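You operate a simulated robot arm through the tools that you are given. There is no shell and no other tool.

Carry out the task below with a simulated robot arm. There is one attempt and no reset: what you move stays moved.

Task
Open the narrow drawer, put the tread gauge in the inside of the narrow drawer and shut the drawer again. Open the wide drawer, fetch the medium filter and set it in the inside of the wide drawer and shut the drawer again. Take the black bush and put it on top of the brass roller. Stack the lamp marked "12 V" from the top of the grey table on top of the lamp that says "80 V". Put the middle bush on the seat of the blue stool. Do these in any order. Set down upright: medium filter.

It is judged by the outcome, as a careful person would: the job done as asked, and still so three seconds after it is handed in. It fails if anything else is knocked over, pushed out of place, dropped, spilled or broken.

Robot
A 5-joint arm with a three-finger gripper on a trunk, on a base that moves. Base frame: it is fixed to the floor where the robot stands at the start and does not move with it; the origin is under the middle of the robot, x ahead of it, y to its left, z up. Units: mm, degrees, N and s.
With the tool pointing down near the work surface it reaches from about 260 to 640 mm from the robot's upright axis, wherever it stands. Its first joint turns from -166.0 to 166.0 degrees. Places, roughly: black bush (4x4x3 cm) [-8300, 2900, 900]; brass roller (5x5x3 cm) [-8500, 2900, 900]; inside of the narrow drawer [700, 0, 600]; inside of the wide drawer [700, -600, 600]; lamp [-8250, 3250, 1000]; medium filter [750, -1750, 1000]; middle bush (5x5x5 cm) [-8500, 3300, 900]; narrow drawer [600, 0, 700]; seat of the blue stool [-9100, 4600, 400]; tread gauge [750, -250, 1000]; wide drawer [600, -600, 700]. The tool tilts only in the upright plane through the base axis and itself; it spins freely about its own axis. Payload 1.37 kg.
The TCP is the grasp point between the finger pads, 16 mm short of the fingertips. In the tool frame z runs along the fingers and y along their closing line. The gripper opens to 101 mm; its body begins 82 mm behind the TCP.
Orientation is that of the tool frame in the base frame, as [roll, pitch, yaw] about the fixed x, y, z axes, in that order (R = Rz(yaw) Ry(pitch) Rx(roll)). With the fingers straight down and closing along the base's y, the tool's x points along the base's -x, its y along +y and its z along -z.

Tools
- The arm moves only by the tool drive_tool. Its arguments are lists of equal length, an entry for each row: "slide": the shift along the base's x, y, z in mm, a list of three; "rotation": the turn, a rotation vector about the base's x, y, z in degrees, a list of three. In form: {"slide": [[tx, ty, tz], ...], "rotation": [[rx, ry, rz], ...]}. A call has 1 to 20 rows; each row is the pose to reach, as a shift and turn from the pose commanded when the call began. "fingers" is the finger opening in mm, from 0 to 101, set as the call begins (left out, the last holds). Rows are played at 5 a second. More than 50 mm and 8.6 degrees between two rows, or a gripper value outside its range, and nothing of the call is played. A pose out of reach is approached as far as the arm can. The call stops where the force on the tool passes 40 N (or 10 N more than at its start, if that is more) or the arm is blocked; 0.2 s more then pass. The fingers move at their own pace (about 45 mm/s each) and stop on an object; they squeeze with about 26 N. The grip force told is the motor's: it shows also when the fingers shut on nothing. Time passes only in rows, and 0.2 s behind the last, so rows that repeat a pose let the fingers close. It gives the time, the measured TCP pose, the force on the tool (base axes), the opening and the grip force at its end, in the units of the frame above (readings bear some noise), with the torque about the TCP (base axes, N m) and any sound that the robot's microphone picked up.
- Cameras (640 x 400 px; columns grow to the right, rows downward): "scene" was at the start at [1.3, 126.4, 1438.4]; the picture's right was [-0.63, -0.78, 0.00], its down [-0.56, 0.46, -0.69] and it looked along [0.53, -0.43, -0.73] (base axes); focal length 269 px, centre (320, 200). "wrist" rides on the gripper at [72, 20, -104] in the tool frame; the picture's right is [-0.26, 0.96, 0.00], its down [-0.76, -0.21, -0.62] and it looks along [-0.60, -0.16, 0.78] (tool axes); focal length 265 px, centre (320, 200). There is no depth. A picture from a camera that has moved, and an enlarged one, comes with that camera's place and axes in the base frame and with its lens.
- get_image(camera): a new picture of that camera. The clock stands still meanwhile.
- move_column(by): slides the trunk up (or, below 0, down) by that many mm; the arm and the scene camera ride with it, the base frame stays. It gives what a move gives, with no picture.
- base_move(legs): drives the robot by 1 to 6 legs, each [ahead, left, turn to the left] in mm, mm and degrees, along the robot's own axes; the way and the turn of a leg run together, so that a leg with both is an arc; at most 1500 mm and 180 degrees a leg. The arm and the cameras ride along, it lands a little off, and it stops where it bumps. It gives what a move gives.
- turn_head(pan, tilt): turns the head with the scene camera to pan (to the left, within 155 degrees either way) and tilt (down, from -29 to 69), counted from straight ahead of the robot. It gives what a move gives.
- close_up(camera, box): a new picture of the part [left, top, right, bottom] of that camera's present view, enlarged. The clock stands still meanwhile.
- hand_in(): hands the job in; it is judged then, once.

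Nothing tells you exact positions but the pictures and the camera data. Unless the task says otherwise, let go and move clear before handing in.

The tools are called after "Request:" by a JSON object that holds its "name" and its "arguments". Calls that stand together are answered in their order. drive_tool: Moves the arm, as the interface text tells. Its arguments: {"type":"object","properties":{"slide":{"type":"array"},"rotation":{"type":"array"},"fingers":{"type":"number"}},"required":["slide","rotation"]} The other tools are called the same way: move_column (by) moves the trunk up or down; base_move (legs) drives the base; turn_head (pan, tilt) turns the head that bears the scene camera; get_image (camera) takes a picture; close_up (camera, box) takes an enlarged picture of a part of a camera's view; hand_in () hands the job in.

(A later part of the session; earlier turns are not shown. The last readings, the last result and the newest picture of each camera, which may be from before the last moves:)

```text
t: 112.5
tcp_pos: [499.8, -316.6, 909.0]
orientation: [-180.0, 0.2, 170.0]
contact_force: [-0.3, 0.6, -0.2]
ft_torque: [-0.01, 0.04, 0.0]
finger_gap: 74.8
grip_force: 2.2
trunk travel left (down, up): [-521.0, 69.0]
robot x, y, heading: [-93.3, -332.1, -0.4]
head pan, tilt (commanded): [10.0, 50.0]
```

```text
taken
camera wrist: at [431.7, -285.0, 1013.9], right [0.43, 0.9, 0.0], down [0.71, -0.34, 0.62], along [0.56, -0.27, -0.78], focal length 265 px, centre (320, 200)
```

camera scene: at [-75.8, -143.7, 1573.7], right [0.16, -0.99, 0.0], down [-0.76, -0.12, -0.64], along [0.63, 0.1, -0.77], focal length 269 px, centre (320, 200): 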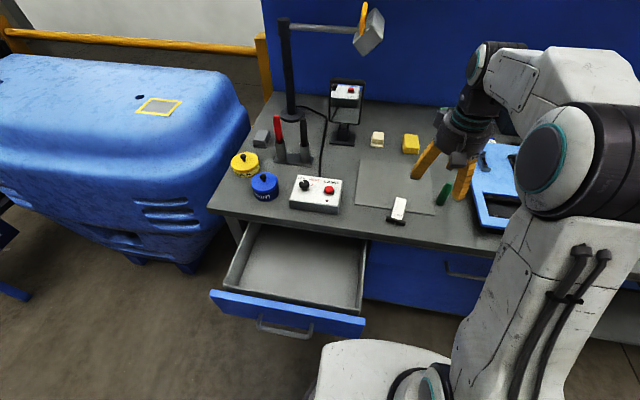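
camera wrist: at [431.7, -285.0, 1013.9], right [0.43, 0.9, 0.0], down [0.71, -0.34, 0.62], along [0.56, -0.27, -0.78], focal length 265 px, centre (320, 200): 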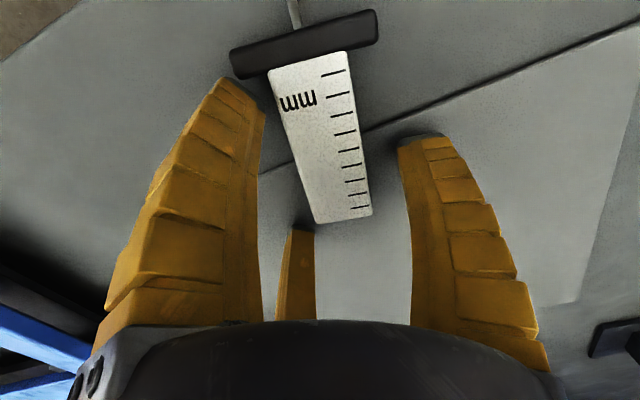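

Now I'll close on it.

Request:
{"name": "drive_tool", "arguments": {"slide": [[0, 0, -2], [0, 0, -2], [0, 0, -2], [0, 0, -2], [0, 0, -2], [0, 0, -2], [0, 0, -2]], "rotation": [[0, 0, 0], [0, 0, 0], [0, 0, 0], [0, 0, 0], [0, 0, 0], [0, 0, 0], [0, 0, 0]], "fingers": 0}}

Request:
{"name": "drive_tool", "arguments": {"slide": [[0, 0, 5], [0, 0, 15], [0, 0, 40], [0, 0, 80], [0, 0, 120], [0, 0, 160]], "rotation": [[0, 0, 0], [0, 0, 0], [0, 0, 0], [0, 0, 0], [0, 0, 0], [0, 0, 0]]}}

Request:
{"name": "get_image", "arguments": {"camera": "wrist"}}

Request:
{"name": "get_image", "arguments": {"camera": "scene"}}

```text
t: 114.1
tcp_pos: [498.6, -317.2, 908.7]
orientation: [179.9, 0.4, 170.0]
contact_force: [0.5, 1.1, 7.2]
ft_torque: [0.19, 0.01, -0.03]
finger_gap: 44.9
grip_force: 25.6
trunk travel left (down, up): [-521.0, 69.0]
robot x, y, heading: [-95.4, -332.4, -0.6]
head pan, tilt (commanded): [10.0, 50.0]
```

```text
t: 115.5
tcp_pos: [498.6, -316.1, 1065.6]
orientation: [-180.0, 0.2, 169.9]
contact_force: [-0.1, -0.5, -0.1]
ft_torque: [-0.01, 0.03, 0.0]
finger_gap: 42.8
grip_force: 26.1
trunk travel left (down, up): [-521.0, 69.0]
robot x, y, heading: [-93.8, -333.6, -0.8]
head pan, tilt (commanded): [10.0, 50.0]
```

```text
taken
camera wrist: at [431.1, -284.2, 1171.0], right [0.43, 0.9, 0.0], down [0.71, -0.34, 0.62], along [0.56, -0.27, -0.78], focal length 265 px, centre (320, 200)
```

wrist: 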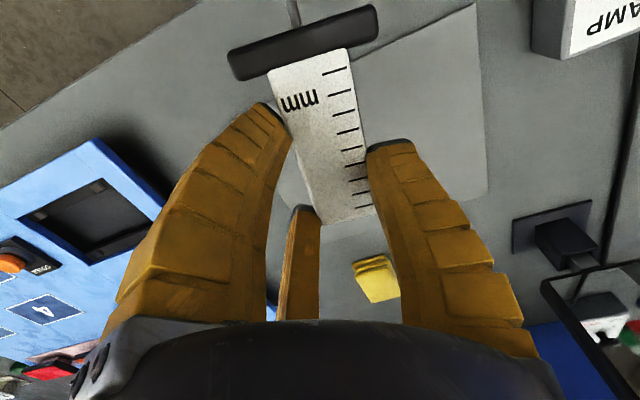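

```text
taken
camera scene: at [-76.1, -143.6, 1573.7], right [0.16, -0.99, 0.0], down [-0.76, -0.12, -0.64], along [0.63, 0.1, -0.77], focal length 269 px, centre (320, 200)
```

scene: 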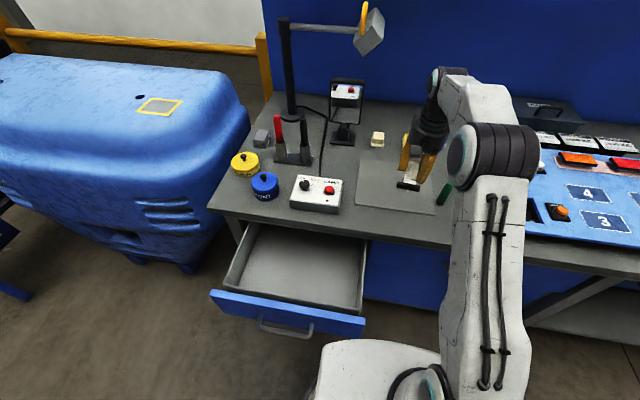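

The gauge is held. I'll carry it over the drawer and start lowering.

Request:
{"name": "drive_tool", "arguments": {"slide": [[-27, 36, 0], [-54, 72, 0], [-81, 108, 0], [-108, 144, 0], [-135, 180, 0], [-162, 216, 0], [-189, 252, 0], [-213, 286, 0], [-213, 286, -45], [-213, 286, -90], [-213, 286, -135], [-213, 286, -180], [-213, 286, -225]], "rotation": [[0, 0, 0], [0, 0, 0], [0, 0, 0], [0, 0, 0], [0, 0, 0], [0, 0, 0], [0, 0, 0], [0, 0, 0], [0, 0, 0], [0, 0, 0], [0, 0, 0], [0, 0, 0], [0, 0, 0]]}}

Request:
{"name": "get_image", "arguments": {"camera": "wrist"}}

Request:
{"name": "get_image", "arguments": {"camera": "scene"}}

```text
t: 118.3
tcp_pos: [282.3, -33.8, 843.0]
orientation: [180.0, 0.0, 169.9]
contact_force: [0.1, -0.5, -1.0]
ft_torque: [-0.03, -0.02, -0.02]
finger_gap: 41.7
grip_force: 25.8
trunk travel left (down, up): [-521.0, 69.0]
robot x, y, heading: [-95.3, -335.8, -0.6]
head pan, tilt (commanded): [10.0, 50.0]
```

```text
taken
camera wrist: at [214.8, -1.6, 947.1], right [0.43, 0.9, 0.0], down [0.71, -0.34, 0.62], along [0.56, -0.26, -0.78], focal length 265 px, centre (320, 200)
```

wrist: 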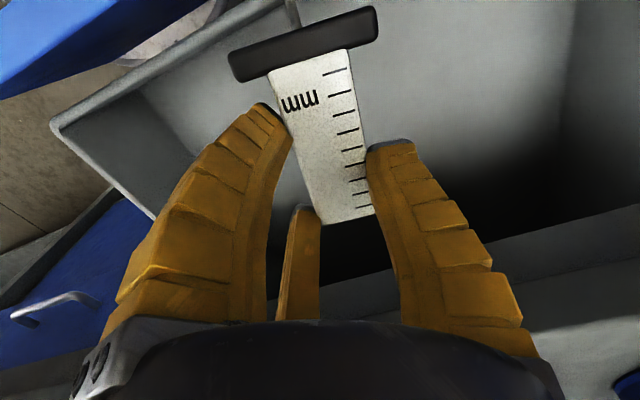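

```text
taken
camera scene: at [-75.4, -143.1, 1573.7], right [0.16, -0.99, 0.0], down [-0.76, -0.13, -0.64], along [0.63, 0.1, -0.77], focal length 269 px, centre (320, 200)
```

scene: 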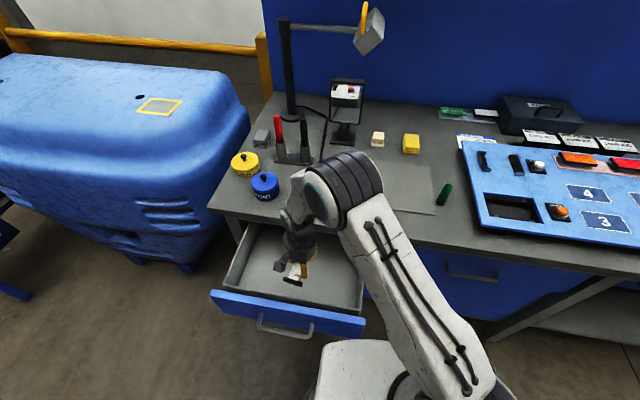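

The gauge is over the drawer floor, so I'll lower it further.

Request:
{"name": "drive_tool", "arguments": {"slide": [[0, 0, -40], [0, 0, -80], [0, 0, -120], [0, 0, -140]], "rotation": [[0, 0, 0], [0, 0, 0], [0, 0, 0], [0, 0, 0]]}}

Request:
{"name": "get_image", "arguments": {"camera": "wrist"}}

Request:
{"name": "close_up", "arguments": {"camera": "scene", "box": [200, 200, 380, 350]}}

```text
t: 119.3
tcp_pos: [286.7, -32.5, 703.2]
orientation: [179.9, 0.1, 170.1]
contact_force: [0.8, 0.4, -0.4]
ft_torque: [0.0, -0.01, 0.02]
finger_gap: 41.5
grip_force: 26.5
trunk travel left (down, up): [-521.0, 69.0]
robot x, y, heading: [-93.9, -335.2, -0.5]
head pan, tilt (commanded): [10.0, 50.0]
```

```text
taken
camera wrist: at [218.6, -0.7, 807.6], right [0.43, 0.9, 0.0], down [0.71, -0.34, 0.62], along [0.56, -0.26, -0.78], focal length 265 px, centre (320, 200)
```

wrist: 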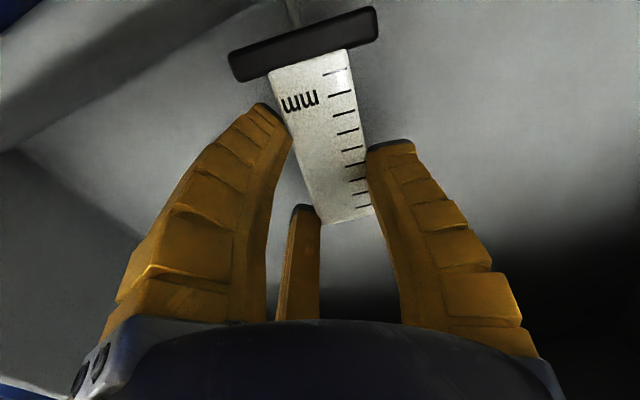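

```text
2.67 times, centred on (290, 275) of scene
camera zoom: at [-75.6, -143.3, 1573.7], right [0.16, -0.99, 0.0], down [-0.76, -0.12, -0.64], along [0.63, 0.1, -0.77], focal length 718 px, centre (400, 0)
```

zoom: 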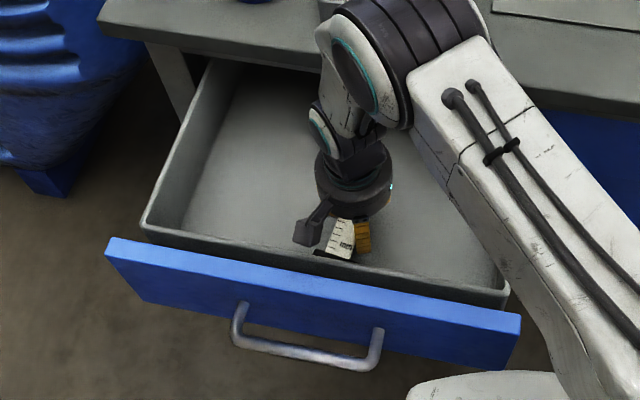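

Request:
{"name": "drive_tool", "arguments": {"slide": [[0, 0, -8], [0, 0, -16], [0, 0, -22], [0, 0, -28], [0, 0, -32]], "rotation": [[0, 0, 0], [0, 0, 0], [0, 0, 0], [0, 0, 0], [0, 0, 0]]}}

Request:
{"name": "get_image", "arguments": {"camera": "wrist"}}

```text
t: 120.5
tcp_pos: [285.4, -30.4, 671.6]
orientation: [179.8, 0.1, 170.0]
contact_force: [1.7, -2.5, 12.3]
ft_torque: [0.26, 0.72, 0.1]
finger_gap: 44.2
grip_force: 25.8
trunk travel left (down, up): [-521.0, 69.0]
robot x, y, heading: [-97.0, -331.6, -0.9]
head pan, tilt (commanded): [10.0, 50.0]
```

```text
taken
camera wrist: at [217.9, 0.1, 775.8], right [0.43, 0.9, 0.0], down [0.71, -0.34, 0.62], along [0.56, -0.26, -0.78], focal length 265 px, centre (320, 200)
```

wrist: 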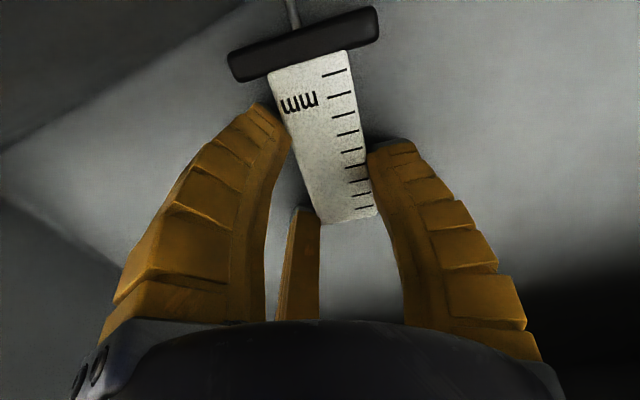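

The gauge has reached the drawer floor. I'll release it and lift straight up.

Request:
{"name": "drive_tool", "arguments": {"slide": [[0, 0, 1], [0, 0, 1], [0, 0, 1], [0, 0, 1], [0, 0, 15], [0, 0, 50], [0, 0, 95], [0, 0, 140], [0, 0, 185], [0, 0, 230], [0, 0, 275], [0, 0, 320]], "rotation": [[0, 0, 0], [0, 0, 0], [0, 0, 0], [0, 0, 0], [0, 0, 0], [0, 0, 0], [0, 0, 0], [0, 0, 0], [0, 0, 0], [0, 0, 0], [0, 0, 0], [0, 0, 0]], "fingers": 75}}

Request:
{"name": "get_image", "arguments": {"camera": "wrist"}}

Request:
{"name": "get_image", "arguments": {"camera": "scene"}}

```text
t: 123.1
tcp_pos: [280.8, -34.2, 989.7]
orientation: [179.8, 0.2, 170.0]
contact_force: [-0.3, 0.0, 0.1]
ft_torque: [0.07, 0.0, 0.0]
finger_gap: 77.8
grip_force: 1.6
trunk travel left (down, up): [-521.0, 69.0]
robot x, y, heading: [-95.3, -333.4, -0.8]
head pan, tilt (commanded): [10.0, 50.0]
```

```text
taken
camera wrist: at [212.6, -3.2, 1094.4], right [0.43, 0.9, 0.0], down [0.71, -0.34, 0.62], along [0.56, -0.26, -0.78], focal length 265 px, centre (320, 200)
```

wrist: 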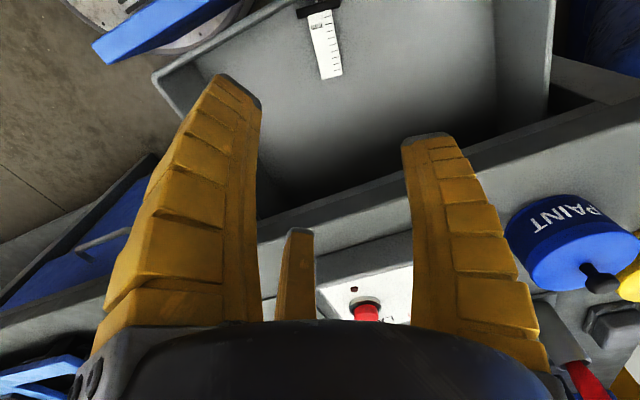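

```text
taken
camera scene: at [-76.2, -144.0, 1573.7], right [0.16, -0.99, 0.0], down [-0.76, -0.12, -0.64], along [0.63, 0.1, -0.77], focal length 269 px, centre (320, 200)
```

scene: 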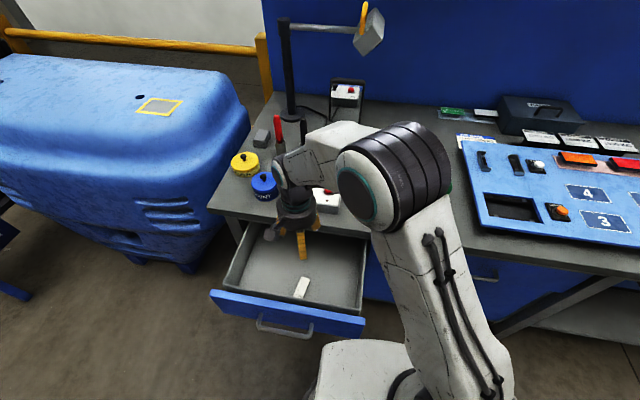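

The gauge lies on the drawer floor. I'll back away, line up with the drawer and push it shut with closed fingers.

Request:
{"name": "base_move", "arguments": {"legs": [[-470, 0, 0], [0, 326, 0.6]]}}

Request:
{"name": "move_column", "arguments": {"by": -390}}

Request:
{"name": "turn_head", "arguments": {"pan": -15, "tilt": 38}}

Request:
{"name": "get_image", "arguments": {"camera": "scene"}}

```text
t: 127.6
tcp_pos: [-190.5, 308.5, 989.1]
orientation: [180.0, 0.1, 171.3]
contact_force: [0.2, 0.0, -0.8]
ft_torque: [-0.04, 0.0, -0.03]
finger_gap: 77.7
grip_force: 2.1
trunk travel left (down, up): [-521.0, 69.0]
robot x, y, heading: [-556.2, -2.0, 0.8]
head pan, tilt (commanded): [10.0, 50.0]
```

```text
t: 131.4
tcp_pos: [-189.7, 306.2, 599.3]
orientation: [179.9, 0.1, 171.3]
contact_force: [-0.1, 0.5, 0.8]
ft_torque: [0.03, -0.02, -0.01]
finger_gap: 77.8
grip_force: 1.7
trunk travel left (down, up): [-131.0, 459.0]
robot x, y, heading: [-551.8, 0.8, 0.8]
head pan, tilt (commanded): [10.0, 50.0]
```

```text
t: 132.3
tcp_pos: [-189.0, 306.6, 599.8]
orientation: [179.9, 0.1, 171.4]
contact_force: [0.2, -0.2, -0.3]
ft_torque: [0.01, 0.02, 0.0]
finger_gap: 78.0
grip_force: 1.5
trunk travel left (down, up): [-131.0, 459.0]
robot x, y, heading: [-556.6, 3.8, 0.7]
head pan, tilt (commanded): [-15.0, 38.0]
```

```text
taken
camera scene: at [-535.8, 153.5, 1200.8], right [-0.25, -0.97, 0.0], down [-0.6, 0.15, -0.79], along [0.76, -0.19, -0.62], focal length 269 px, centre (320, 200)
```

scene: 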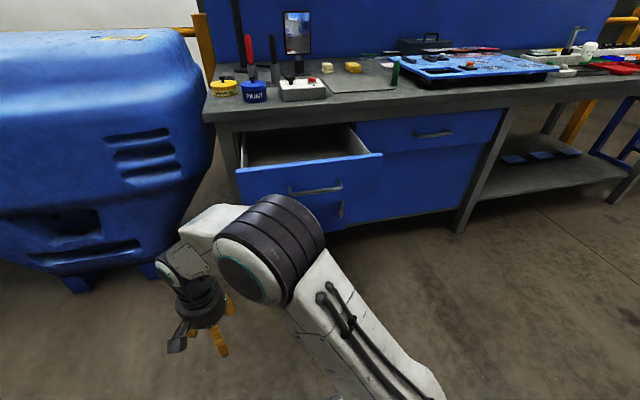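

Request:
{"name": "drive_tool", "arguments": {"slide": [[0, -20, 40], [2, -45, 80], [5, -73, 115], [10, -101, 150], [18, -133, 180], [28, -167, 210], [38, -201, 240], [48, -235, 270], [54, -270, 290], [58, -306, 300]], "rotation": [[0, 0, 1], [0, 0, 2], [0, 0, 3], [0, 0, 4], [0, 0, 5], [0, 0, 6], [0, 0, 7], [0, 0, 8], [0, 0, 8.7], [0, 0, 8.7]], "fingers": 0}}

Request:
{"name": "drive_tool", "arguments": {"slide": [[12, 0, -22], [24, 0, -44], [36, 0, -66], [48, 0, -88], [60, 0, -110], [72, 0, -132], [84, 0, -154], [96, 0, -176], [108, 0, -198], [120, 0, -220], [130, 0, -242]], "rotation": [[0, -8.2, 0], [0, -16.4, 0], [0, -24.6, 0], [0, -32.8, 0], [0, -41, 0], [0, -49.2, 0], [0, -57.4, 0], [0, -65.6, 0], [0, -73.8, 0], [0, -82, 0], [0, -90, 0]]}}

Request:
{"name": "get_image", "arguments": {"camera": "scene"}}

Request:
{"name": "get_image", "arguments": {"camera": "wrist"}}

```text
t: 134.5
tcp_pos: [-135.4, 0.8, 897.0]
orientation: [-180.0, 0.0, -179.9]
contact_force: [0.5, 0.0, 0.0]
ft_torque: [-0.02, 0.02, -0.01]
finger_gap: 0.2
grip_force: 25.9
trunk travel left (down, up): [-131.0, 459.0]
robot x, y, heading: [-556.0, -0.7, 0.6]
head pan, tilt (commanded): [-15.0, 38.0]
```

```text
t: 136.9
tcp_pos: [-2.8, -0.6, 654.3]
orientation: [-26.9, 89.8, -26.9]
contact_force: [-0.6, -0.4, 1.0]
ft_torque: [-0.01, 0.08, 0.0]
finger_gap: 0.0
grip_force: 26.1
trunk travel left (down, up): [-131.0, 459.0]
robot x, y, heading: [-556.6, -1.0, 0.6]
head pan, tilt (commanded): [-15.0, 38.0]
```

```text
taken
camera scene: at [-536.2, 153.4, 1201.0], right [-0.25, -0.97, 0.0], down [-0.6, 0.15, -0.79], along [0.76, -0.19, -0.62], focal length 269 px, centre (320, 200)
```

scene: 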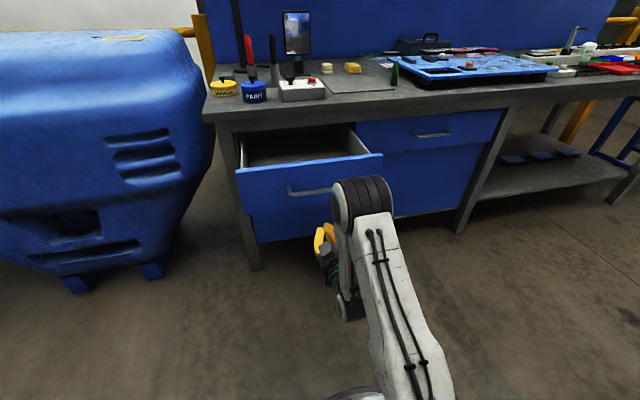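

```text
taken
camera wrist: at [-106.0, 19.5, 582.6], right [0.0, 0.96, 0.26], down [-0.62, -0.21, 0.75], along [0.78, -0.16, 0.6], focal length 265 px, centre (320, 200)
```

wrist: 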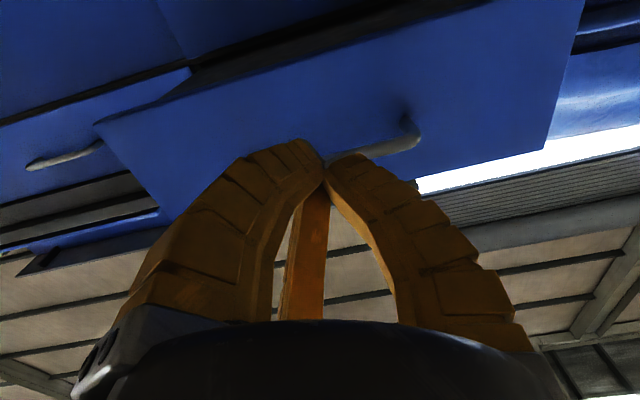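

The fist is at z≈654, below the handle bar. I'll drive up to the front and push it most of the way in with the base.

Request:
{"name": "base_move", "arguments": {"legs": [[140, 0, -0.6]]}}

Request:
{"name": "base_move", "arguments": {"legs": [[235, 0, 0]]}}

Request:
{"name": "get_image", "arguments": {"camera": "scene"}}

Request:
{"name": "get_image", "arguments": {"camera": "wrist"}}

```text
t: 138.2
tcp_pos: [140.5, -7.6, 654.4]
orientation: [-40.3, 89.9, -40.9]
contact_force: [0.0, 0.7, 0.3]
ft_torque: [-0.01, 0.0, -0.01]
finger_gap: 0.1
grip_force: 25.6
trunk travel left (down, up): [-131.0, 459.0]
robot x, y, heading: [-414.3, -3.8, -0.2]
head pan, tilt (commanded): [-15.0, 38.0]
```

```text
t: 140.0
tcp_pos: [378.4, -10.7, 654.0]
orientation: [-42.1, 89.9, -42.9]
contact_force: [-0.1, 0.0, 0.6]
ft_torque: [-0.01, -0.03, -0.03]
finger_gap: 0.2
grip_force: 28.4
trunk travel left (down, up): [-131.0, 459.0]
robot x, y, heading: [-176.6, -0.4, -0.6]
head pan, tilt (commanded): [-15.0, 38.0]
```

```text
taken
camera scene: at [-153.4, 152.5, 1200.9], right [-0.27, -0.96, 0.0], down [-0.59, 0.16, -0.79], along [0.76, -0.21, -0.62], focal length 269 px, centre (320, 200)
```

scene: 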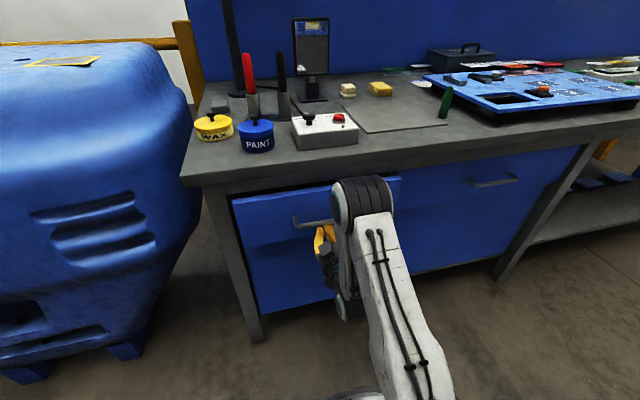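

```text
taken
camera wrist: at [273.9, 10.1, 582.7], right [0.02, 0.96, 0.26], down [-0.63, -0.2, 0.76], along [0.78, -0.18, 0.6], focal length 265 px, centre (320, 200)
```

wrist: 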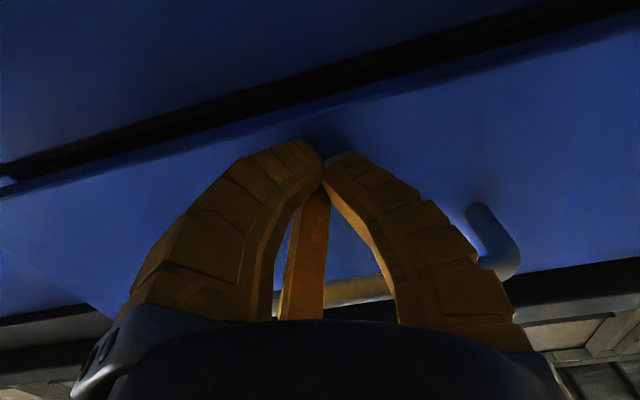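

It's nearly shut. I'll finish with a gentle arm push and stop on force.

Request:
{"name": "drive_tool", "arguments": {"slide": [[10, 0, 0], [20, 0, 0], [28, 0, 0], [34, 0, 0], [40, 0, 0], [45, 0, 0], [50, 0, 0], [54, 0, 0], [58, 0, 0], [62, 0, 0]], "rotation": [[0, 0, 0], [0, 0, 0], [0, 0, 0], [0, 0, 0], [0, 0, 0], [0, 0, 0], [0, 0, 0], [0, 0, 0], [0, 0, 0], [0, 0, 0]]}}

Request:
{"name": "get_image", "arguments": {"camera": "scene"}}

Request:
{"name": "get_image", "arguments": {"camera": "wrist"}}

```text
t: 142.0
tcp_pos: [429.8, -9.8, 656.2]
orientation: [-152.3, 90.0, -153.1]
contact_force: [-25.1, 0.5, 7.4]
ft_torque: [-0.04, -0.06, -0.02]
finger_gap: 5.9
grip_force: 28.0
trunk travel left (down, up): [-131.0, 459.0]
robot x, y, heading: [-175.0, -0.6, -0.6]
head pan, tilt (commanded): [-15.0, 38.0]
stopped in row 10: the force on the tool passed its limit at 45 N (the readings are from after the stop); the commanded pose is now the measured one
```

```text
taken
camera scene: at [-157.3, 152.6, 1201.1], right [-0.27, -0.96, 0.0], down [-0.59, 0.16, -0.79], along [0.76, -0.21, -0.61], focal length 269 px, centre (320, 200)
```

scene: 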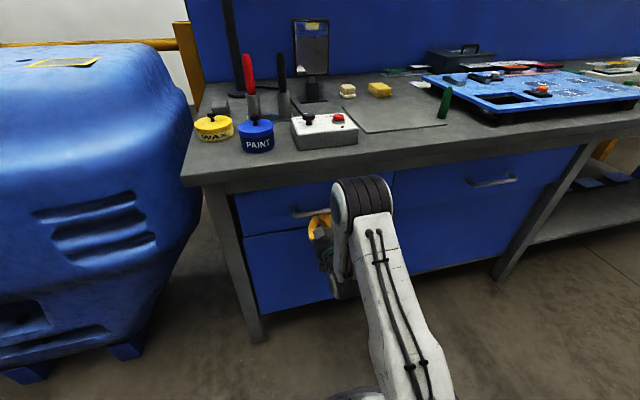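

```text
taken
camera wrist: at [325.3, 10.4, 583.6], right [0.01, 0.96, 0.26], down [-0.62, -0.2, 0.76], along [0.78, -0.18, 0.6], focal length 265 px, centre (320, 200)
```

wrist: 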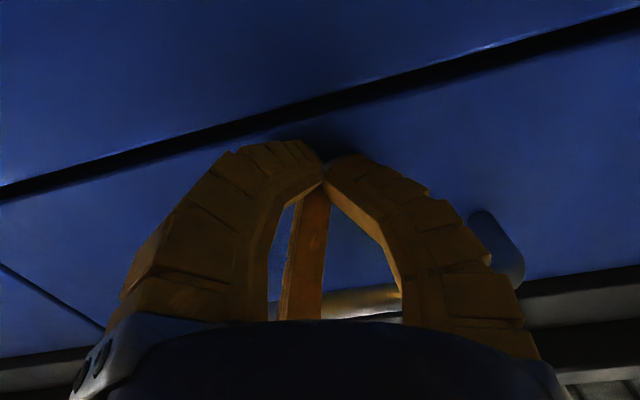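

The narrow drawer is shut. Next I'll back off, slide right to the wide drawer handle and turn the fingers to close vertically.

Request:
{"name": "base_move", "arguments": {"legs": [[-200, 0, 0.6], [0, -598, 0]]}}

Request:
{"name": "drive_tool", "arguments": {"slide": [[-5, 0, 5], [-10, 0, 10], [-15, 0, 15], [-20, 0, 20], [-25, 0, 25], [-30, 0, 30], [-35, 0, 35], [-40, 0, 40], [-45, 0, 45], [-50, 0, 50], [-50, 0, 52]], "rotation": [[8.2, 0, 0], [16.4, 0, 0], [24.6, 0, 0], [32.8, 0, 0], [41, 0, 0], [49.2, 0, 0], [57.4, 0, 0], [65.6, 0, 0], [73.8, 0, 0], [82, 0, 0], [90, 0, 0]], "fingers": 80}}

Request:
{"name": "get_image", "arguments": {"camera": "wrist"}}

Request:
{"name": "get_image", "arguments": {"camera": "scene"}}

```text
t: 146.6
tcp_pos: [227.5, -590.0, 653.5]
orientation: [-166.5, 89.8, -166.6]
contact_force: [-0.2, -0.2, 0.1]
ft_torque: [-0.01, -0.01, 0.02]
finger_gap: 0.0
grip_force: 27.6
trunk travel left (down, up): [-131.0, 459.0]
robot x, y, heading: [-383.2, -588.7, 0.2]
head pan, tilt (commanded): [-15.0, 38.0]
```

```text
t: 149.0
tcp_pos: [177.6, -590.1, 704.8]
orientation: [90.1, -0.1, 89.9]
contact_force: [0.3, 0.7, 0.9]
ft_torque: [-0.01, 0.08, 0.0]
finger_gap: 82.2
grip_force: 1.2
trunk travel left (down, up): [-131.0, 459.0]
robot x, y, heading: [-380.9, -590.5, 0.4]
head pan, tilt (commanded): [-15.0, 38.0]
```

```text
taken
camera wrist: at [73.9, -518.6, 726.1], right [0.0, -0.27, 0.96], down [-0.62, -0.76, -0.21], along [0.78, -0.6, -0.17], focal length 265 px, centre (320, 200)
```

wrist: 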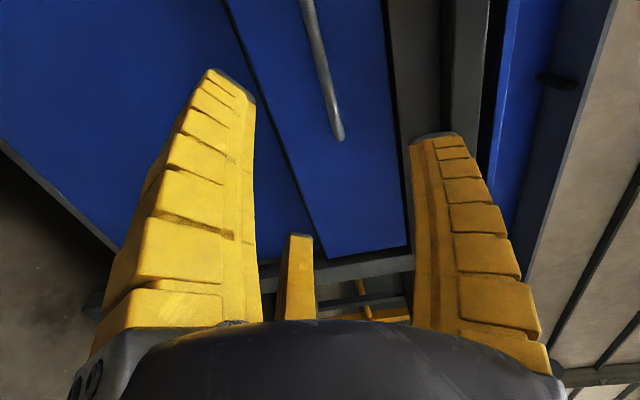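

```text
taken
camera scene: at [-360.0, -435.4, 1200.9], right [-0.25, -0.97, 0.0], down [-0.6, 0.16, -0.79], along [0.76, -0.2, -0.62], focal length 269 px, centre (320, 200)
```

scene: 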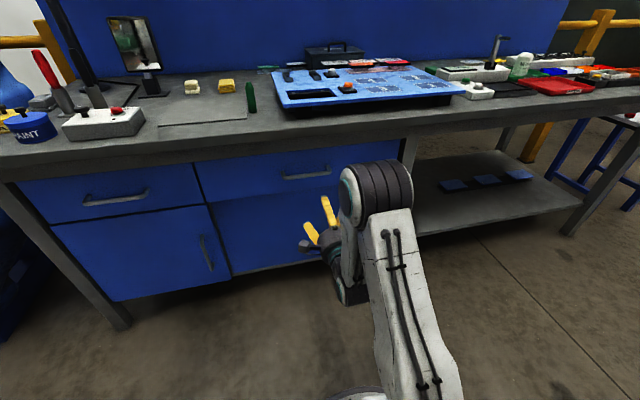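

The wide drawer's handle is centred at about [402, -590, 708]. I'll drive in and cage the bar.

Request:
{"name": "base_move", "arguments": {"legs": [[140, 0, 0]]}}

Request:
{"name": "get_image", "arguments": {"camera": "wrist"}}

```text
t: 150.2
tcp_pos: [309.0, -590.4, 705.2]
orientation: [90.1, 0.1, 89.7]
contact_force: [0.5, -0.1, 0.3]
ft_torque: [-0.03, -0.02, 0.03]
finger_gap: 82.2
grip_force: 1.5
trunk travel left (down, up): [-131.0, 459.0]
robot x, y, heading: [-251.1, -592.2, 0.5]
head pan, tilt (commanded): [-15.0, 38.0]
```

```text
taken
camera wrist: at [204.7, -519.0, 725.9], right [0.0, -0.26, 0.96], down [-0.62, -0.75, -0.21], along [0.78, -0.6, -0.16], focal length 265 px, centre (320, 200)
```

wrist: 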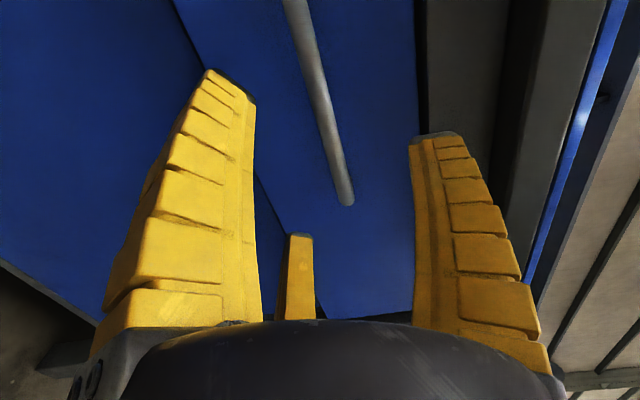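

Request:
{"name": "drive_tool", "arguments": {"slide": [[30, 0, 3], [60, 0, 3], [90, 0, 3], [100, 0, 3]], "rotation": [[0, 0, 0], [0, 0, 0], [0, 0, 0], [0, 0, 0]]}}

Request:
{"name": "drive_tool", "arguments": {"slide": [[0, 0, 0], [0, 0, 0], [0, 0, 0], [0, 0, 0], [0, 0, 0], [0, 0, 0]], "rotation": [[0, 0, 0], [0, 0, 0], [0, 0, 0], [0, 0, 0], [0, 0, 0], [0, 0, 0]], "fingers": 0}}

Request:
{"name": "get_image", "arguments": {"camera": "wrist"}}

```text
t: 151.2
tcp_pos: [411.0, -590.4, 707.5]
orientation: [90.1, 0.2, 89.7]
contact_force: [1.2, 0.1, -0.1]
ft_torque: [0.02, -0.01, -0.02]
finger_gap: 82.0
grip_force: 2.0
trunk travel left (down, up): [-131.0, 459.0]
robot x, y, heading: [-250.7, -588.7, -0.0]
head pan, tilt (commanded): [-15.0, 38.0]
```

```text
t: 152.7
tcp_pos: [410.1, -592.2, 705.4]
orientation: [90.5, 0.1, 89.7]
contact_force: [1.6, 0.8, -7.4]
ft_torque: [-0.03, -0.15, 0.01]
finger_gap: 6.4
grip_force: 28.5
trunk travel left (down, up): [-131.0, 459.0]
robot x, y, heading: [-249.6, -586.9, 0.2]
head pan, tilt (commanded): [-15.0, 38.0]
```

```text
taken
camera wrist: at [306.7, -519.6, 726.0], right [0.01, -0.26, 0.96], down [-0.63, -0.75, -0.2], along [0.78, -0.6, -0.17], focal length 265 px, centre (320, 200)
```

wrist: 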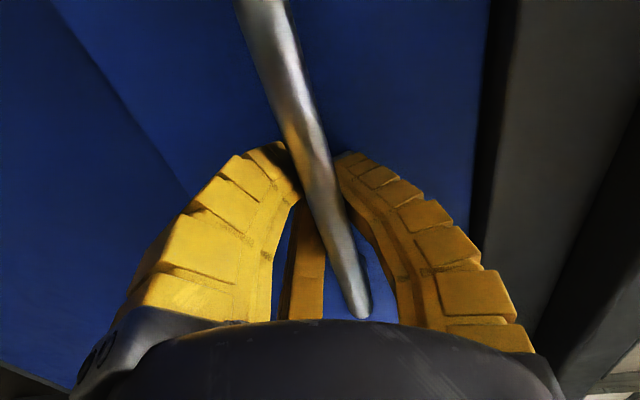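

The bar is caged. I'll pull the wide drawer open about 275 mm in two stages.

Request:
{"name": "base_move", "arguments": {"legs": [[-140, 0, 0]]}}

Request:
{"name": "base_move", "arguments": {"legs": [[-135, 0, 0]]}}

Request:
{"name": "get_image", "arguments": {"camera": "wrist"}}

Request:
{"name": "get_image", "arguments": {"camera": "scene"}}

```text
t: 154.0
tcp_pos: [274.4, -596.5, 705.9]
orientation: [90.2, 0.0, 89.4]
contact_force: [1.2, -1.3, -11.4]
ft_torque: [0.01, -0.31, 0.03]
finger_gap: 6.0
grip_force: 28.0
trunk travel left (down, up): [-131.0, 459.0]
robot x, y, heading: [-384.7, -591.1, -0.1]
head pan, tilt (commanded): [-15.0, 38.0]
```

```text
t: 155.3
tcp_pos: [137.0, -595.9, 706.1]
orientation: [90.2, 0.1, 89.5]
contact_force: [1.9, 1.1, -9.5]
ft_torque: [0.04, -0.26, 0.01]
finger_gap: 6.1
grip_force: 27.9
trunk travel left (down, up): [-131.0, 459.0]
robot x, y, heading: [-529.1, -590.8, -0.2]
head pan, tilt (commanded): [-15.0, 38.0]
```

```text
taken
camera wrist: at [32.6, -522.5, 726.6], right [0.0, -0.26, 0.96], down [-0.63, -0.75, -0.2], along [0.78, -0.61, -0.17], focal length 265 px, centre (320, 200)
```

wrist: 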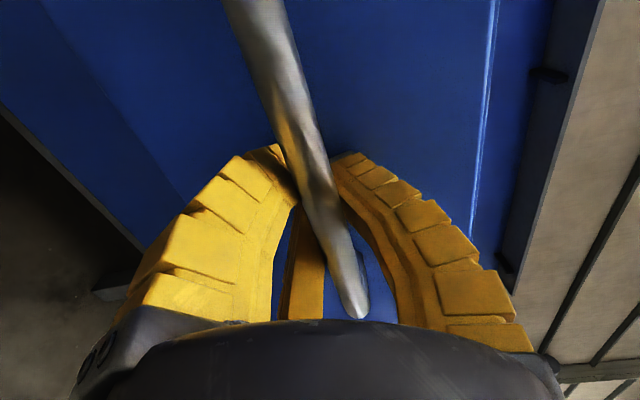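

```text
taken
camera scene: at [-502.3, -435.2, 1200.8], right [-0.26, -0.97, 0.0], down [-0.6, 0.16, -0.79], along [0.76, -0.2, -0.62], focal length 269 px, centre (320, 200)
```

scene: 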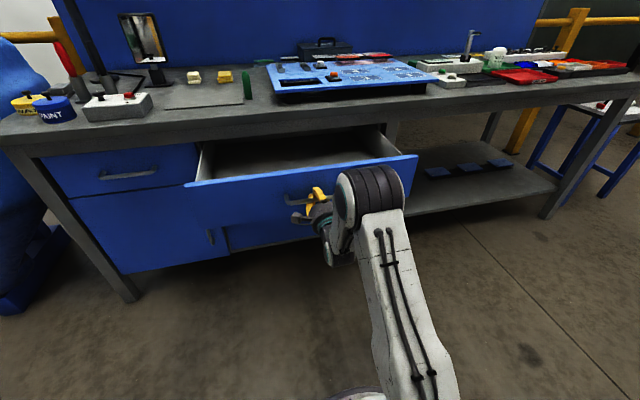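

The wide drawer is open about 275 mm. I'll release, back off, raise the trunk and turn the tool down before fetching the filter.

Request:
{"name": "drive_tool", "arguments": {"slide": [[0, 0, 0], [0, 0, 0], [0, 0, 0], [0, 0, 0], [0, 0, 0], [-20, 0, 0], [-50, 0, 0]], "rotation": [[0, 0, 0], [0, 0, 0], [0, 0, 0], [0, 0, 0], [0, 0, 0], [0, 0, 0], [0, 0, 0]], "fingers": 85}}

Request:
{"name": "base_move", "arguments": {"legs": [[-150, 0, 0]]}}

Request:
{"name": "move_column", "arguments": {"by": 390}}

Request:
{"name": "drive_tool", "arguments": {"slide": [[0, 0, 0], [0, 0, 0], [0, 0, 0], [0, 0, 0], [0, 0, 0], [0, 0, 0], [0, 0, 0], [0, 0, 0], [0, 0, 0], [0, 0, 0], [0, 0, 0]], "rotation": [[-8.2, 0, 0], [-16.4, 0, 0], [-24.6, 0, 0], [-32.8, 0, 0], [-41, 0, 0], [-49.2, 0, 0], [-57.4, 0, 0], [-65.6, 0, 0], [-73.8, 0, 0], [-82, 0, 0], [-90, 0, 0]]}}

Request:
{"name": "drive_tool", "arguments": {"slide": [[-12, 0, 10], [-24, 0, 20], [-36, 0, 30], [-48, 0, 40], [-60, 0, 50], [-72, 0, 60], [-84, 0, 70], [-96, 0, 80], [-108, 0, 90], [-110, 0, 100], [-110, 0, 100]], "rotation": [[0, 8.2, 0], [0, 16.4, 0], [0, 24.6, 0], [0, 32.8, 0], [0, 41, 0], [0, 49.2, 0], [0, 57.4, 0], [0, 65.6, 0], [0, 73.8, 0], [0, 82, 0], [0, 90, 0]]}}

Request:
{"name": "turn_head", "arguments": {"pan": -35, "tilt": 30}}

Request:
{"name": "get_image", "arguments": {"camera": "scene"}}

```text
t: 156.9
tcp_pos: [83.7, -595.2, 706.2]
orientation: [90.2, 0.1, 89.3]
contact_force: [0.7, -0.4, 0.0]
ft_torque: [-0.02, 0.01, -0.02]
finger_gap: 86.6
grip_force: 1.4
trunk travel left (down, up): [-131.0, 459.0]
robot x, y, heading: [-526.4, -588.7, 0.2]
head pan, tilt (commanded): [-15.0, 38.0]
```

```text
t: 158.3
tcp_pos: [-66.6, -597.0, 705.7]
orientation: [90.3, 0.1, 89.4]
contact_force: [0.4, -0.4, 0.4]
ft_torque: [0.0, 0.01, 0.0]
finger_gap: 86.6
grip_force: 1.3
trunk travel left (down, up): [-131.0, 459.0]
robot x, y, heading: [-677.5, -589.1, -0.2]
head pan, tilt (commanded): [-15.0, 38.0]
```

```text
t: 162.0
tcp_pos: [-67.7, -595.6, 1096.5]
orientation: [90.2, 0.2, 89.3]
contact_force: [-0.2, -0.4, 0.6]
ft_torque: [-0.03, 0.0, -0.03]
finger_gap: 86.7
grip_force: 1.6
trunk travel left (down, up): [-521.0, 69.0]
robot x, y, heading: [-674.9, -588.4, -0.0]
head pan, tilt (commanded): [-15.0, 38.0]
```

```text
t: 164.4
tcp_pos: [-67.6, -595.0, 1094.2]
orientation: [-21.8, 89.3, -22.4]
contact_force: [-0.2, -0.4, -0.8]
ft_torque: [0.01, -0.02, -0.02]
finger_gap: 86.8
grip_force: 1.8
trunk travel left (down, up): [-521.0, 69.0]
robot x, y, heading: [-675.5, -587.1, 0.1]
head pan, tilt (commanded): [-15.0, 38.0]
```

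```text
t: 166.8
tcp_pos: [-175.8, -595.6, 1196.3]
orientation: [-179.9, 0.5, -179.9]
contact_force: [-0.2, 0.4, -0.6]
ft_torque: [-0.03, 0.0, -0.01]
finger_gap: 86.5
grip_force: 1.4
trunk travel left (down, up): [-521.0, 69.0]
robot x, y, heading: [-673.8, -588.3, -0.2]
head pan, tilt (commanded): [-15.0, 38.0]
```

```text
t: 167.6
tcp_pos: [-175.0, -596.0, 1196.9]
orientation: [-180.0, 0.7, -179.9]
contact_force: [-0.5, 0.8, 0.1]
ft_torque: [0.02, -0.03, -0.01]
finger_gap: 86.5
grip_force: 1.2
trunk travel left (down, up): [-521.0, 69.0]
robot x, y, heading: [-676.3, -590.5, -0.0]
head pan, tilt (commanded): [-35.0, 30.0]
```

```text
taken
camera scene: at [-663.3, -464.7, 1603.2], right [-0.57, -0.82, 0.0], down [-0.41, 0.29, -0.87], along [0.71, -0.5, -0.5], focal length 269 px, centre (320, 200)
```

scene: 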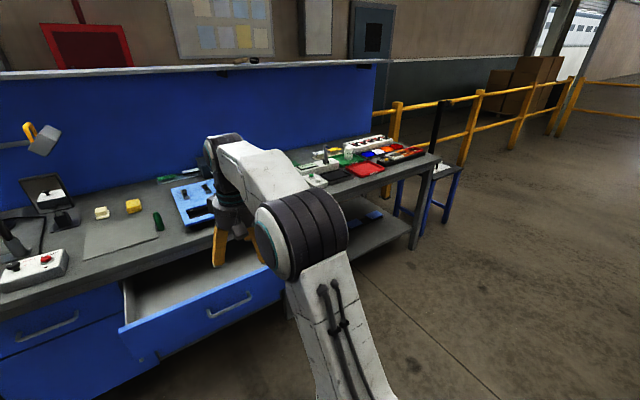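

The way to the right is clear, so I'll drive right to y≈-1700 and look at the filter.

Request:
{"name": "base_move", "arguments": {"legs": [[0, -1080, 0]]}}

Request:
{"name": "base_move", "arguments": {"legs": [[500, 0, 0]]}}

Request:
{"name": "turn_head", "arguments": {"pan": 0, "tilt": 42}}

Request:
{"name": "get_image", "arguments": {"camera": "scene"}}

Request:
{"name": "get_image", "arguments": {"camera": "wrist"}}

```text
t: 173.2
tcp_pos: [-158.2, -1653.0, 1195.9]
orientation: [180.0, 0.7, -177.9]
contact_force: [0.5, -0.5, 0.0]
ft_torque: [0.0, 0.0, 0.0]
finger_gap: 86.5
grip_force: 1.5
trunk travel left (down, up): [-521.0, 69.0]
robot x, y, heading: [-661.0, -1666.6, 2.1]
head pan, tilt (commanded): [-35.0, 30.0]
```

```text
t: 176.1
tcp_pos: [338.7, -1646.5, 1196.1]
orientation: [-180.0, 0.7, -178.6]
contact_force: [-0.9, -0.3, 0.4]
ft_torque: [-0.03, 0.01, 0.01]
finger_gap: 86.7
grip_force: 1.8
trunk travel left (down, up): [-521.0, 69.0]
robot x, y, heading: [-162.4, -1650.8, 1.4]
head pan, tilt (commanded): [-35.0, 30.0]
```

```text
t: 177.1
tcp_pos: [338.0, -1646.8, 1196.6]
orientation: [180.0, 0.6, -178.6]
contact_force: [-0.2, 0.3, 0.0]
ft_torque: [0.01, -0.01, -0.03]
finger_gap: 86.8
grip_force: 1.1
trunk travel left (down, up): [-521.0, 69.0]
robot x, y, heading: [-161.2, -1649.5, 1.4]
head pan, tilt (commanded): [0.0, 42.0]
```

```text
taken
camera scene: at [-143.5, -1474.2, 1585.0], right [0.02, -1.0, 0.0], down [-0.67, -0.01, -0.74], along [0.74, 0.02, -0.67], focal length 269 px, centre (320, 200)
```

scene: 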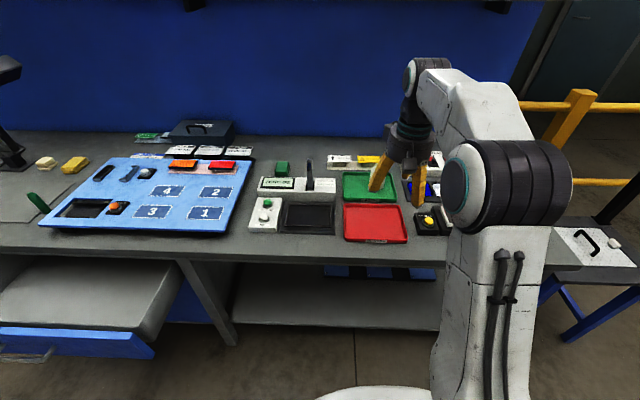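

```text
taken
camera wrist: at [264.6, -1628.1, 1300.3], right [0.24, 0.97, 0.0], down [0.75, -0.19, 0.63], along [0.61, -0.15, -0.78], focal length 265 px, centre (320, 200)
```

wrist: 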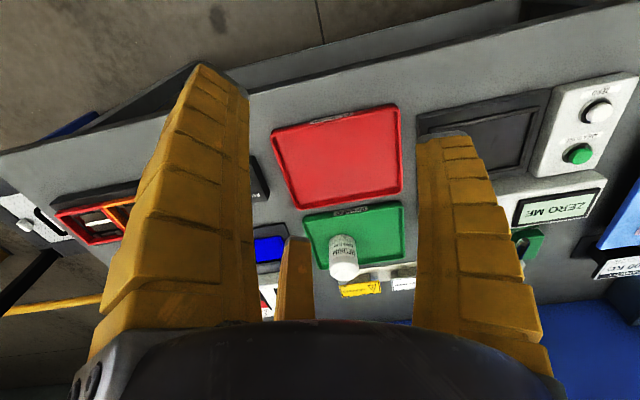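

The filter stands on the green tray, so I'll zoom in on it.

Request:
{"name": "close_up", "arguments": {"camera": "wrist", "box": [240, 180, 440, 305]}}

Request:
{"name": "close_up", "arguments": {"camera": "scene", "box": [240, 130, 480, 260]}}

```text
3.20 times, centred on (340, 242) of wrist
camera zoom: at [264.6, -1628.1, 1300.3], right [0.24, 0.97, 0.0], down [0.75, -0.19, 0.63], along [0.61, -0.15, -0.78], focal length 849 px, centre (256, 64)
```

zoom: 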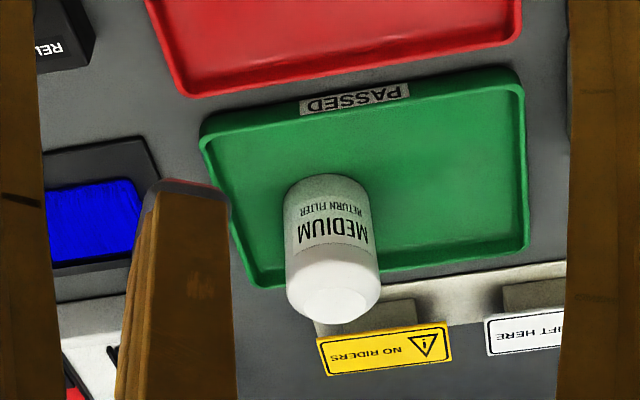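

```text
2.67 times, centred on (360, 195) of scene
camera zoom: at [-143.5, -1474.2, 1585.0], right [0.02, -1.0, 0.0], down [-0.67, -0.01, -0.74], along [0.74, 0.02, -0.67], focal length 718 px, centre (213, 213)
```

zoom: 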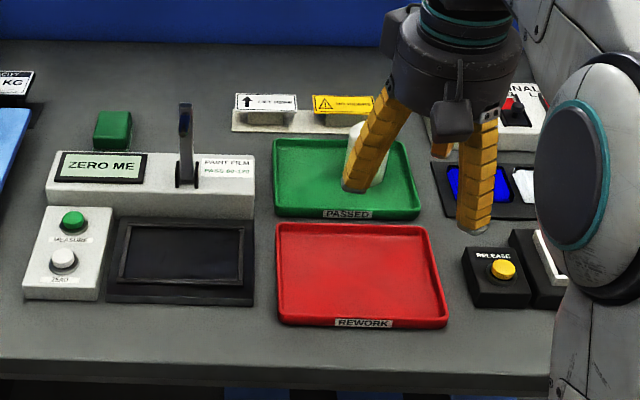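

The filter is about 62 mm in diameter and 80 mm tall, at roughly (717, -1686) on the green tray. I'll drive closer so it's within reach.

Request:
{"name": "base_move", "arguments": {"legs": [[255, -10, -1.4]]}}

Request:
{"name": "get_image", "arguments": {"camera": "wrist"}}

Request:
{"name": "get_image", "arguments": {"camera": "scene"}}

```text
t: 178.9
tcp_pos: [591.1, -1664.6, 1195.8]
orientation: [180.0, 0.6, -180.0]
contact_force: [0.7, 0.1, -0.2]
ft_torque: [0.0, 0.02, 0.01]
finger_gap: 86.7
grip_force: 1.3
trunk travel left (down, up): [-521.0, 69.0]
robot x, y, heading: [92.1, -1658.8, 0.2]
head pan, tilt (commanded): [0.0, 42.0]
```

```text
taken
camera wrist: at [518.6, -1645.9, 1300.0], right [0.26, 0.96, 0.0], down [0.75, -0.21, 0.63], along [0.61, -0.16, -0.78], focal length 265 px, centre (320, 200)
```

wrist: 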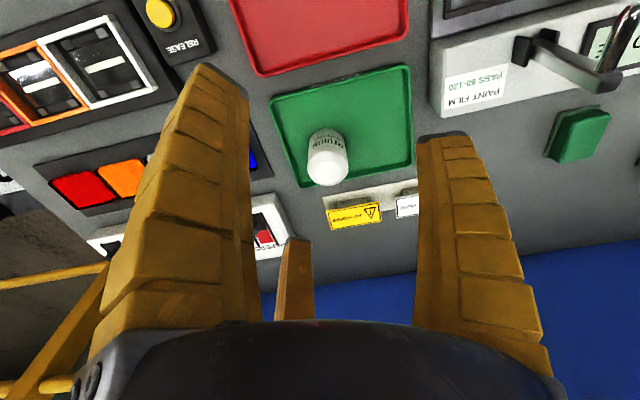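

```text
taken
camera scene: at [114.4, -1482.1, 1584.9], right [0.0, -1.0, 0.0], down [-0.67, 0.0, -0.74], along [0.74, 0.0, -0.67], focal length 269 px, centre (320, 200)
```

scene: 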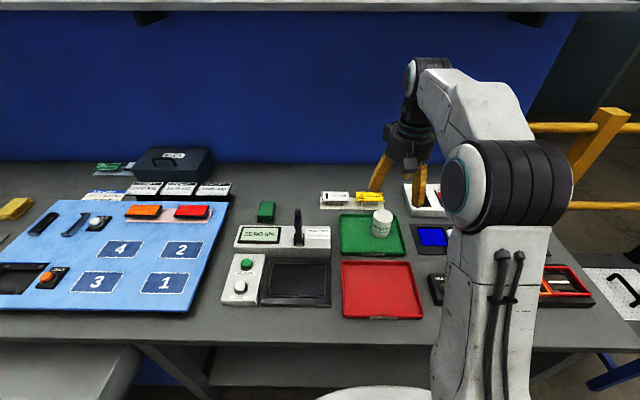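

Request:
{"name": "close_up", "arguments": {"camera": "scene", "box": [320, 170, 440, 270]}}

Request:
{"name": "close_up", "arguments": {"camera": "wrist", "box": [260, 80, 420, 240]}}

```text
4.00 times, centred on (380, 220) of scene
camera zoom: at [114.4, -1482.1, 1584.9], right [0.0, -1.0, 0.0], down [-0.67, 0.0, -0.74], along [0.74, 0.0, -0.67], focal length 1077 px, centre (80, 120)
```

zoom: 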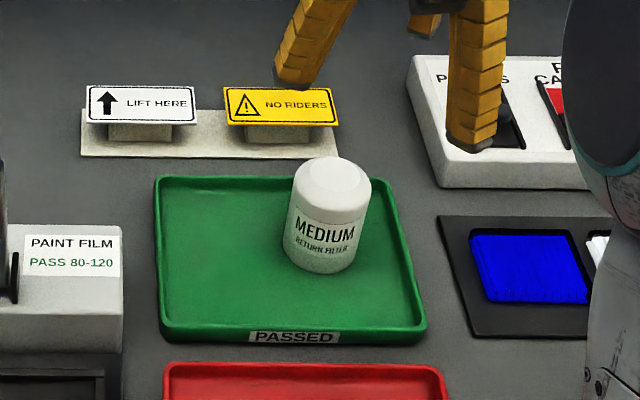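

```text
2.50 times, centred on (340, 160) of wrist
camera zoom: at [518.6, -1645.9, 1300.0], right [0.26, 0.96, 0.0], down [0.75, -0.21, 0.63], along [0.61, -0.16, -0.78], focal length 664 px, centre (270, 300)
```

zoom: 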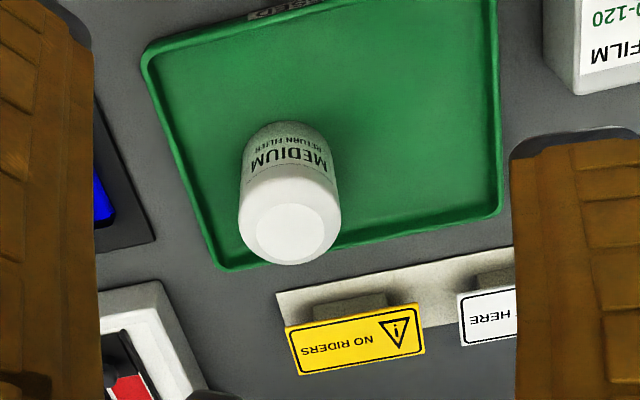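

The filter is centred at about (727, -1688), with its top at z≈973. I'll move above it with the fingers wide open.

Request:
{"name": "drive_tool", "arguments": {"slide": [[30, -6, -30], [60, -12, -60], [90, -18, -90], [120, -22, -120], [136, -23.5, -145]], "rotation": [[0, 0, 0], [0, 0, 0], [0, 0, 0], [0, 0, 0], [0, 0, 0]], "fingers": 101}}

Request:
{"name": "get_image", "arguments": {"camera": "wrist"}}

Request:
{"name": "close_up", "arguments": {"camera": "scene", "box": [320, 170, 440, 270]}}

```text
t: 180.1
tcp_pos: [728.1, -1690.9, 1051.6]
orientation: [180.0, 0.7, 180.0]
contact_force: [0.3, -0.1, -0.2]
ft_torque: [-0.01, 0.02, -0.03]
finger_gap: 100.8
grip_force: 0.1
trunk travel left (down, up): [-521.0, 69.0]
robot x, y, heading: [92.6, -1660.3, -0.2]
head pan, tilt (commanded): [0.0, 42.0]
```

```text
taken
camera wrist: at [654.3, -1671.1, 1155.8], right [0.26, 0.96, 0.0], down [0.75, -0.21, 0.63], along [0.61, -0.16, -0.78], focal length 265 px, centre (320, 200)
```

wrist: 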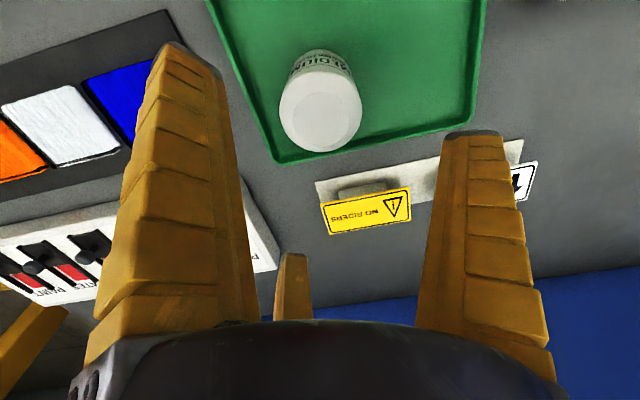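

```text
4.00 times, centred on (380, 220) of scene
camera zoom: at [114.1, -1482.1, 1585.0], right [0.0, -1.0, 0.0], down [-0.67, 0.0, -0.74], along [0.74, 0.0, -0.67], focal length 1077 px, centre (80, 120)
```

zoom: 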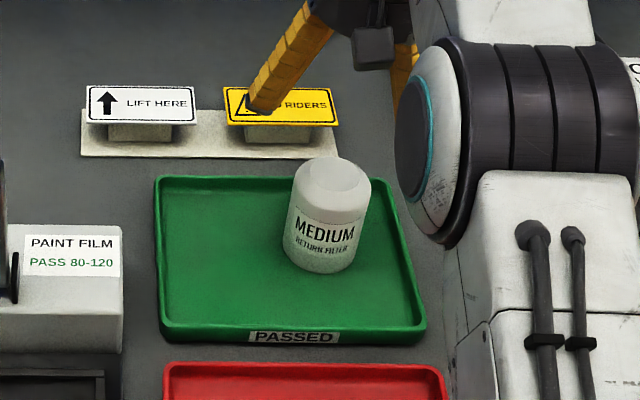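

The filter's centre is about 7 mm nearer, so I'll correct and descend around it.

Request:
{"name": "drive_tool", "arguments": {"slide": [[-7, 0, 0], [-7, 0, -35], [-7, 0, -60]], "rotation": [[0, 0, 0], [0, 0, 0], [0, 0, 0]]}}

Request:
{"name": "get_image", "arguments": {"camera": "wrist"}}

Request:
{"name": "close_up", "arguments": {"camera": "scene", "box": [320, 170, 440, 270]}}

```text
t: 180.9
tcp_pos: [719.7, -1692.6, 992.6]
orientation: [180.0, 0.6, -180.0]
contact_force: [-0.7, 0.2, 0.2]
ft_torque: [0.03, -0.01, -0.01]
finger_gap: 100.9
grip_force: 0.1
trunk travel left (down, up): [-521.0, 69.0]
robot x, y, heading: [91.6, -1660.1, 0.0]
head pan, tilt (commanded): [0.0, 42.0]
```

```text
taken
camera wrist: at [646.9, -1672.7, 1096.4], right [0.26, 0.96, 0.0], down [0.75, -0.21, 0.63], along [0.61, -0.16, -0.78], focal length 265 px, centre (320, 200)
```

wrist: 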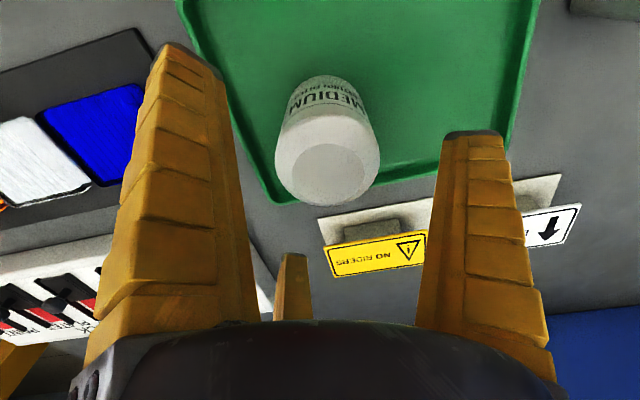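

```text
4.00 times, centred on (380, 220) of scene
camera zoom: at [113.6, -1482.1, 1585.0], right [0.0, -1.0, 0.0], down [-0.67, 0.0, -0.74], along [0.74, 0.0, -0.67], focal length 1077 px, centre (80, 120)
```

zoom: 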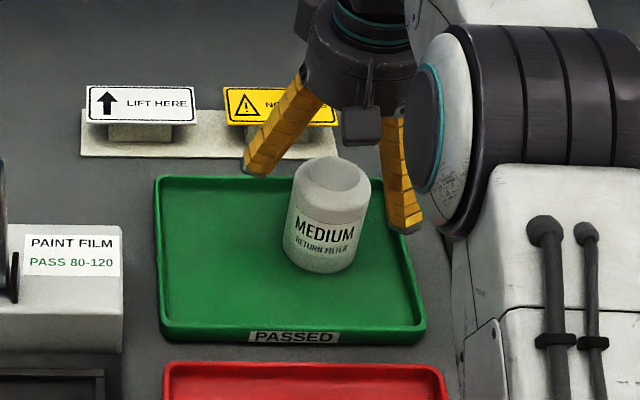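

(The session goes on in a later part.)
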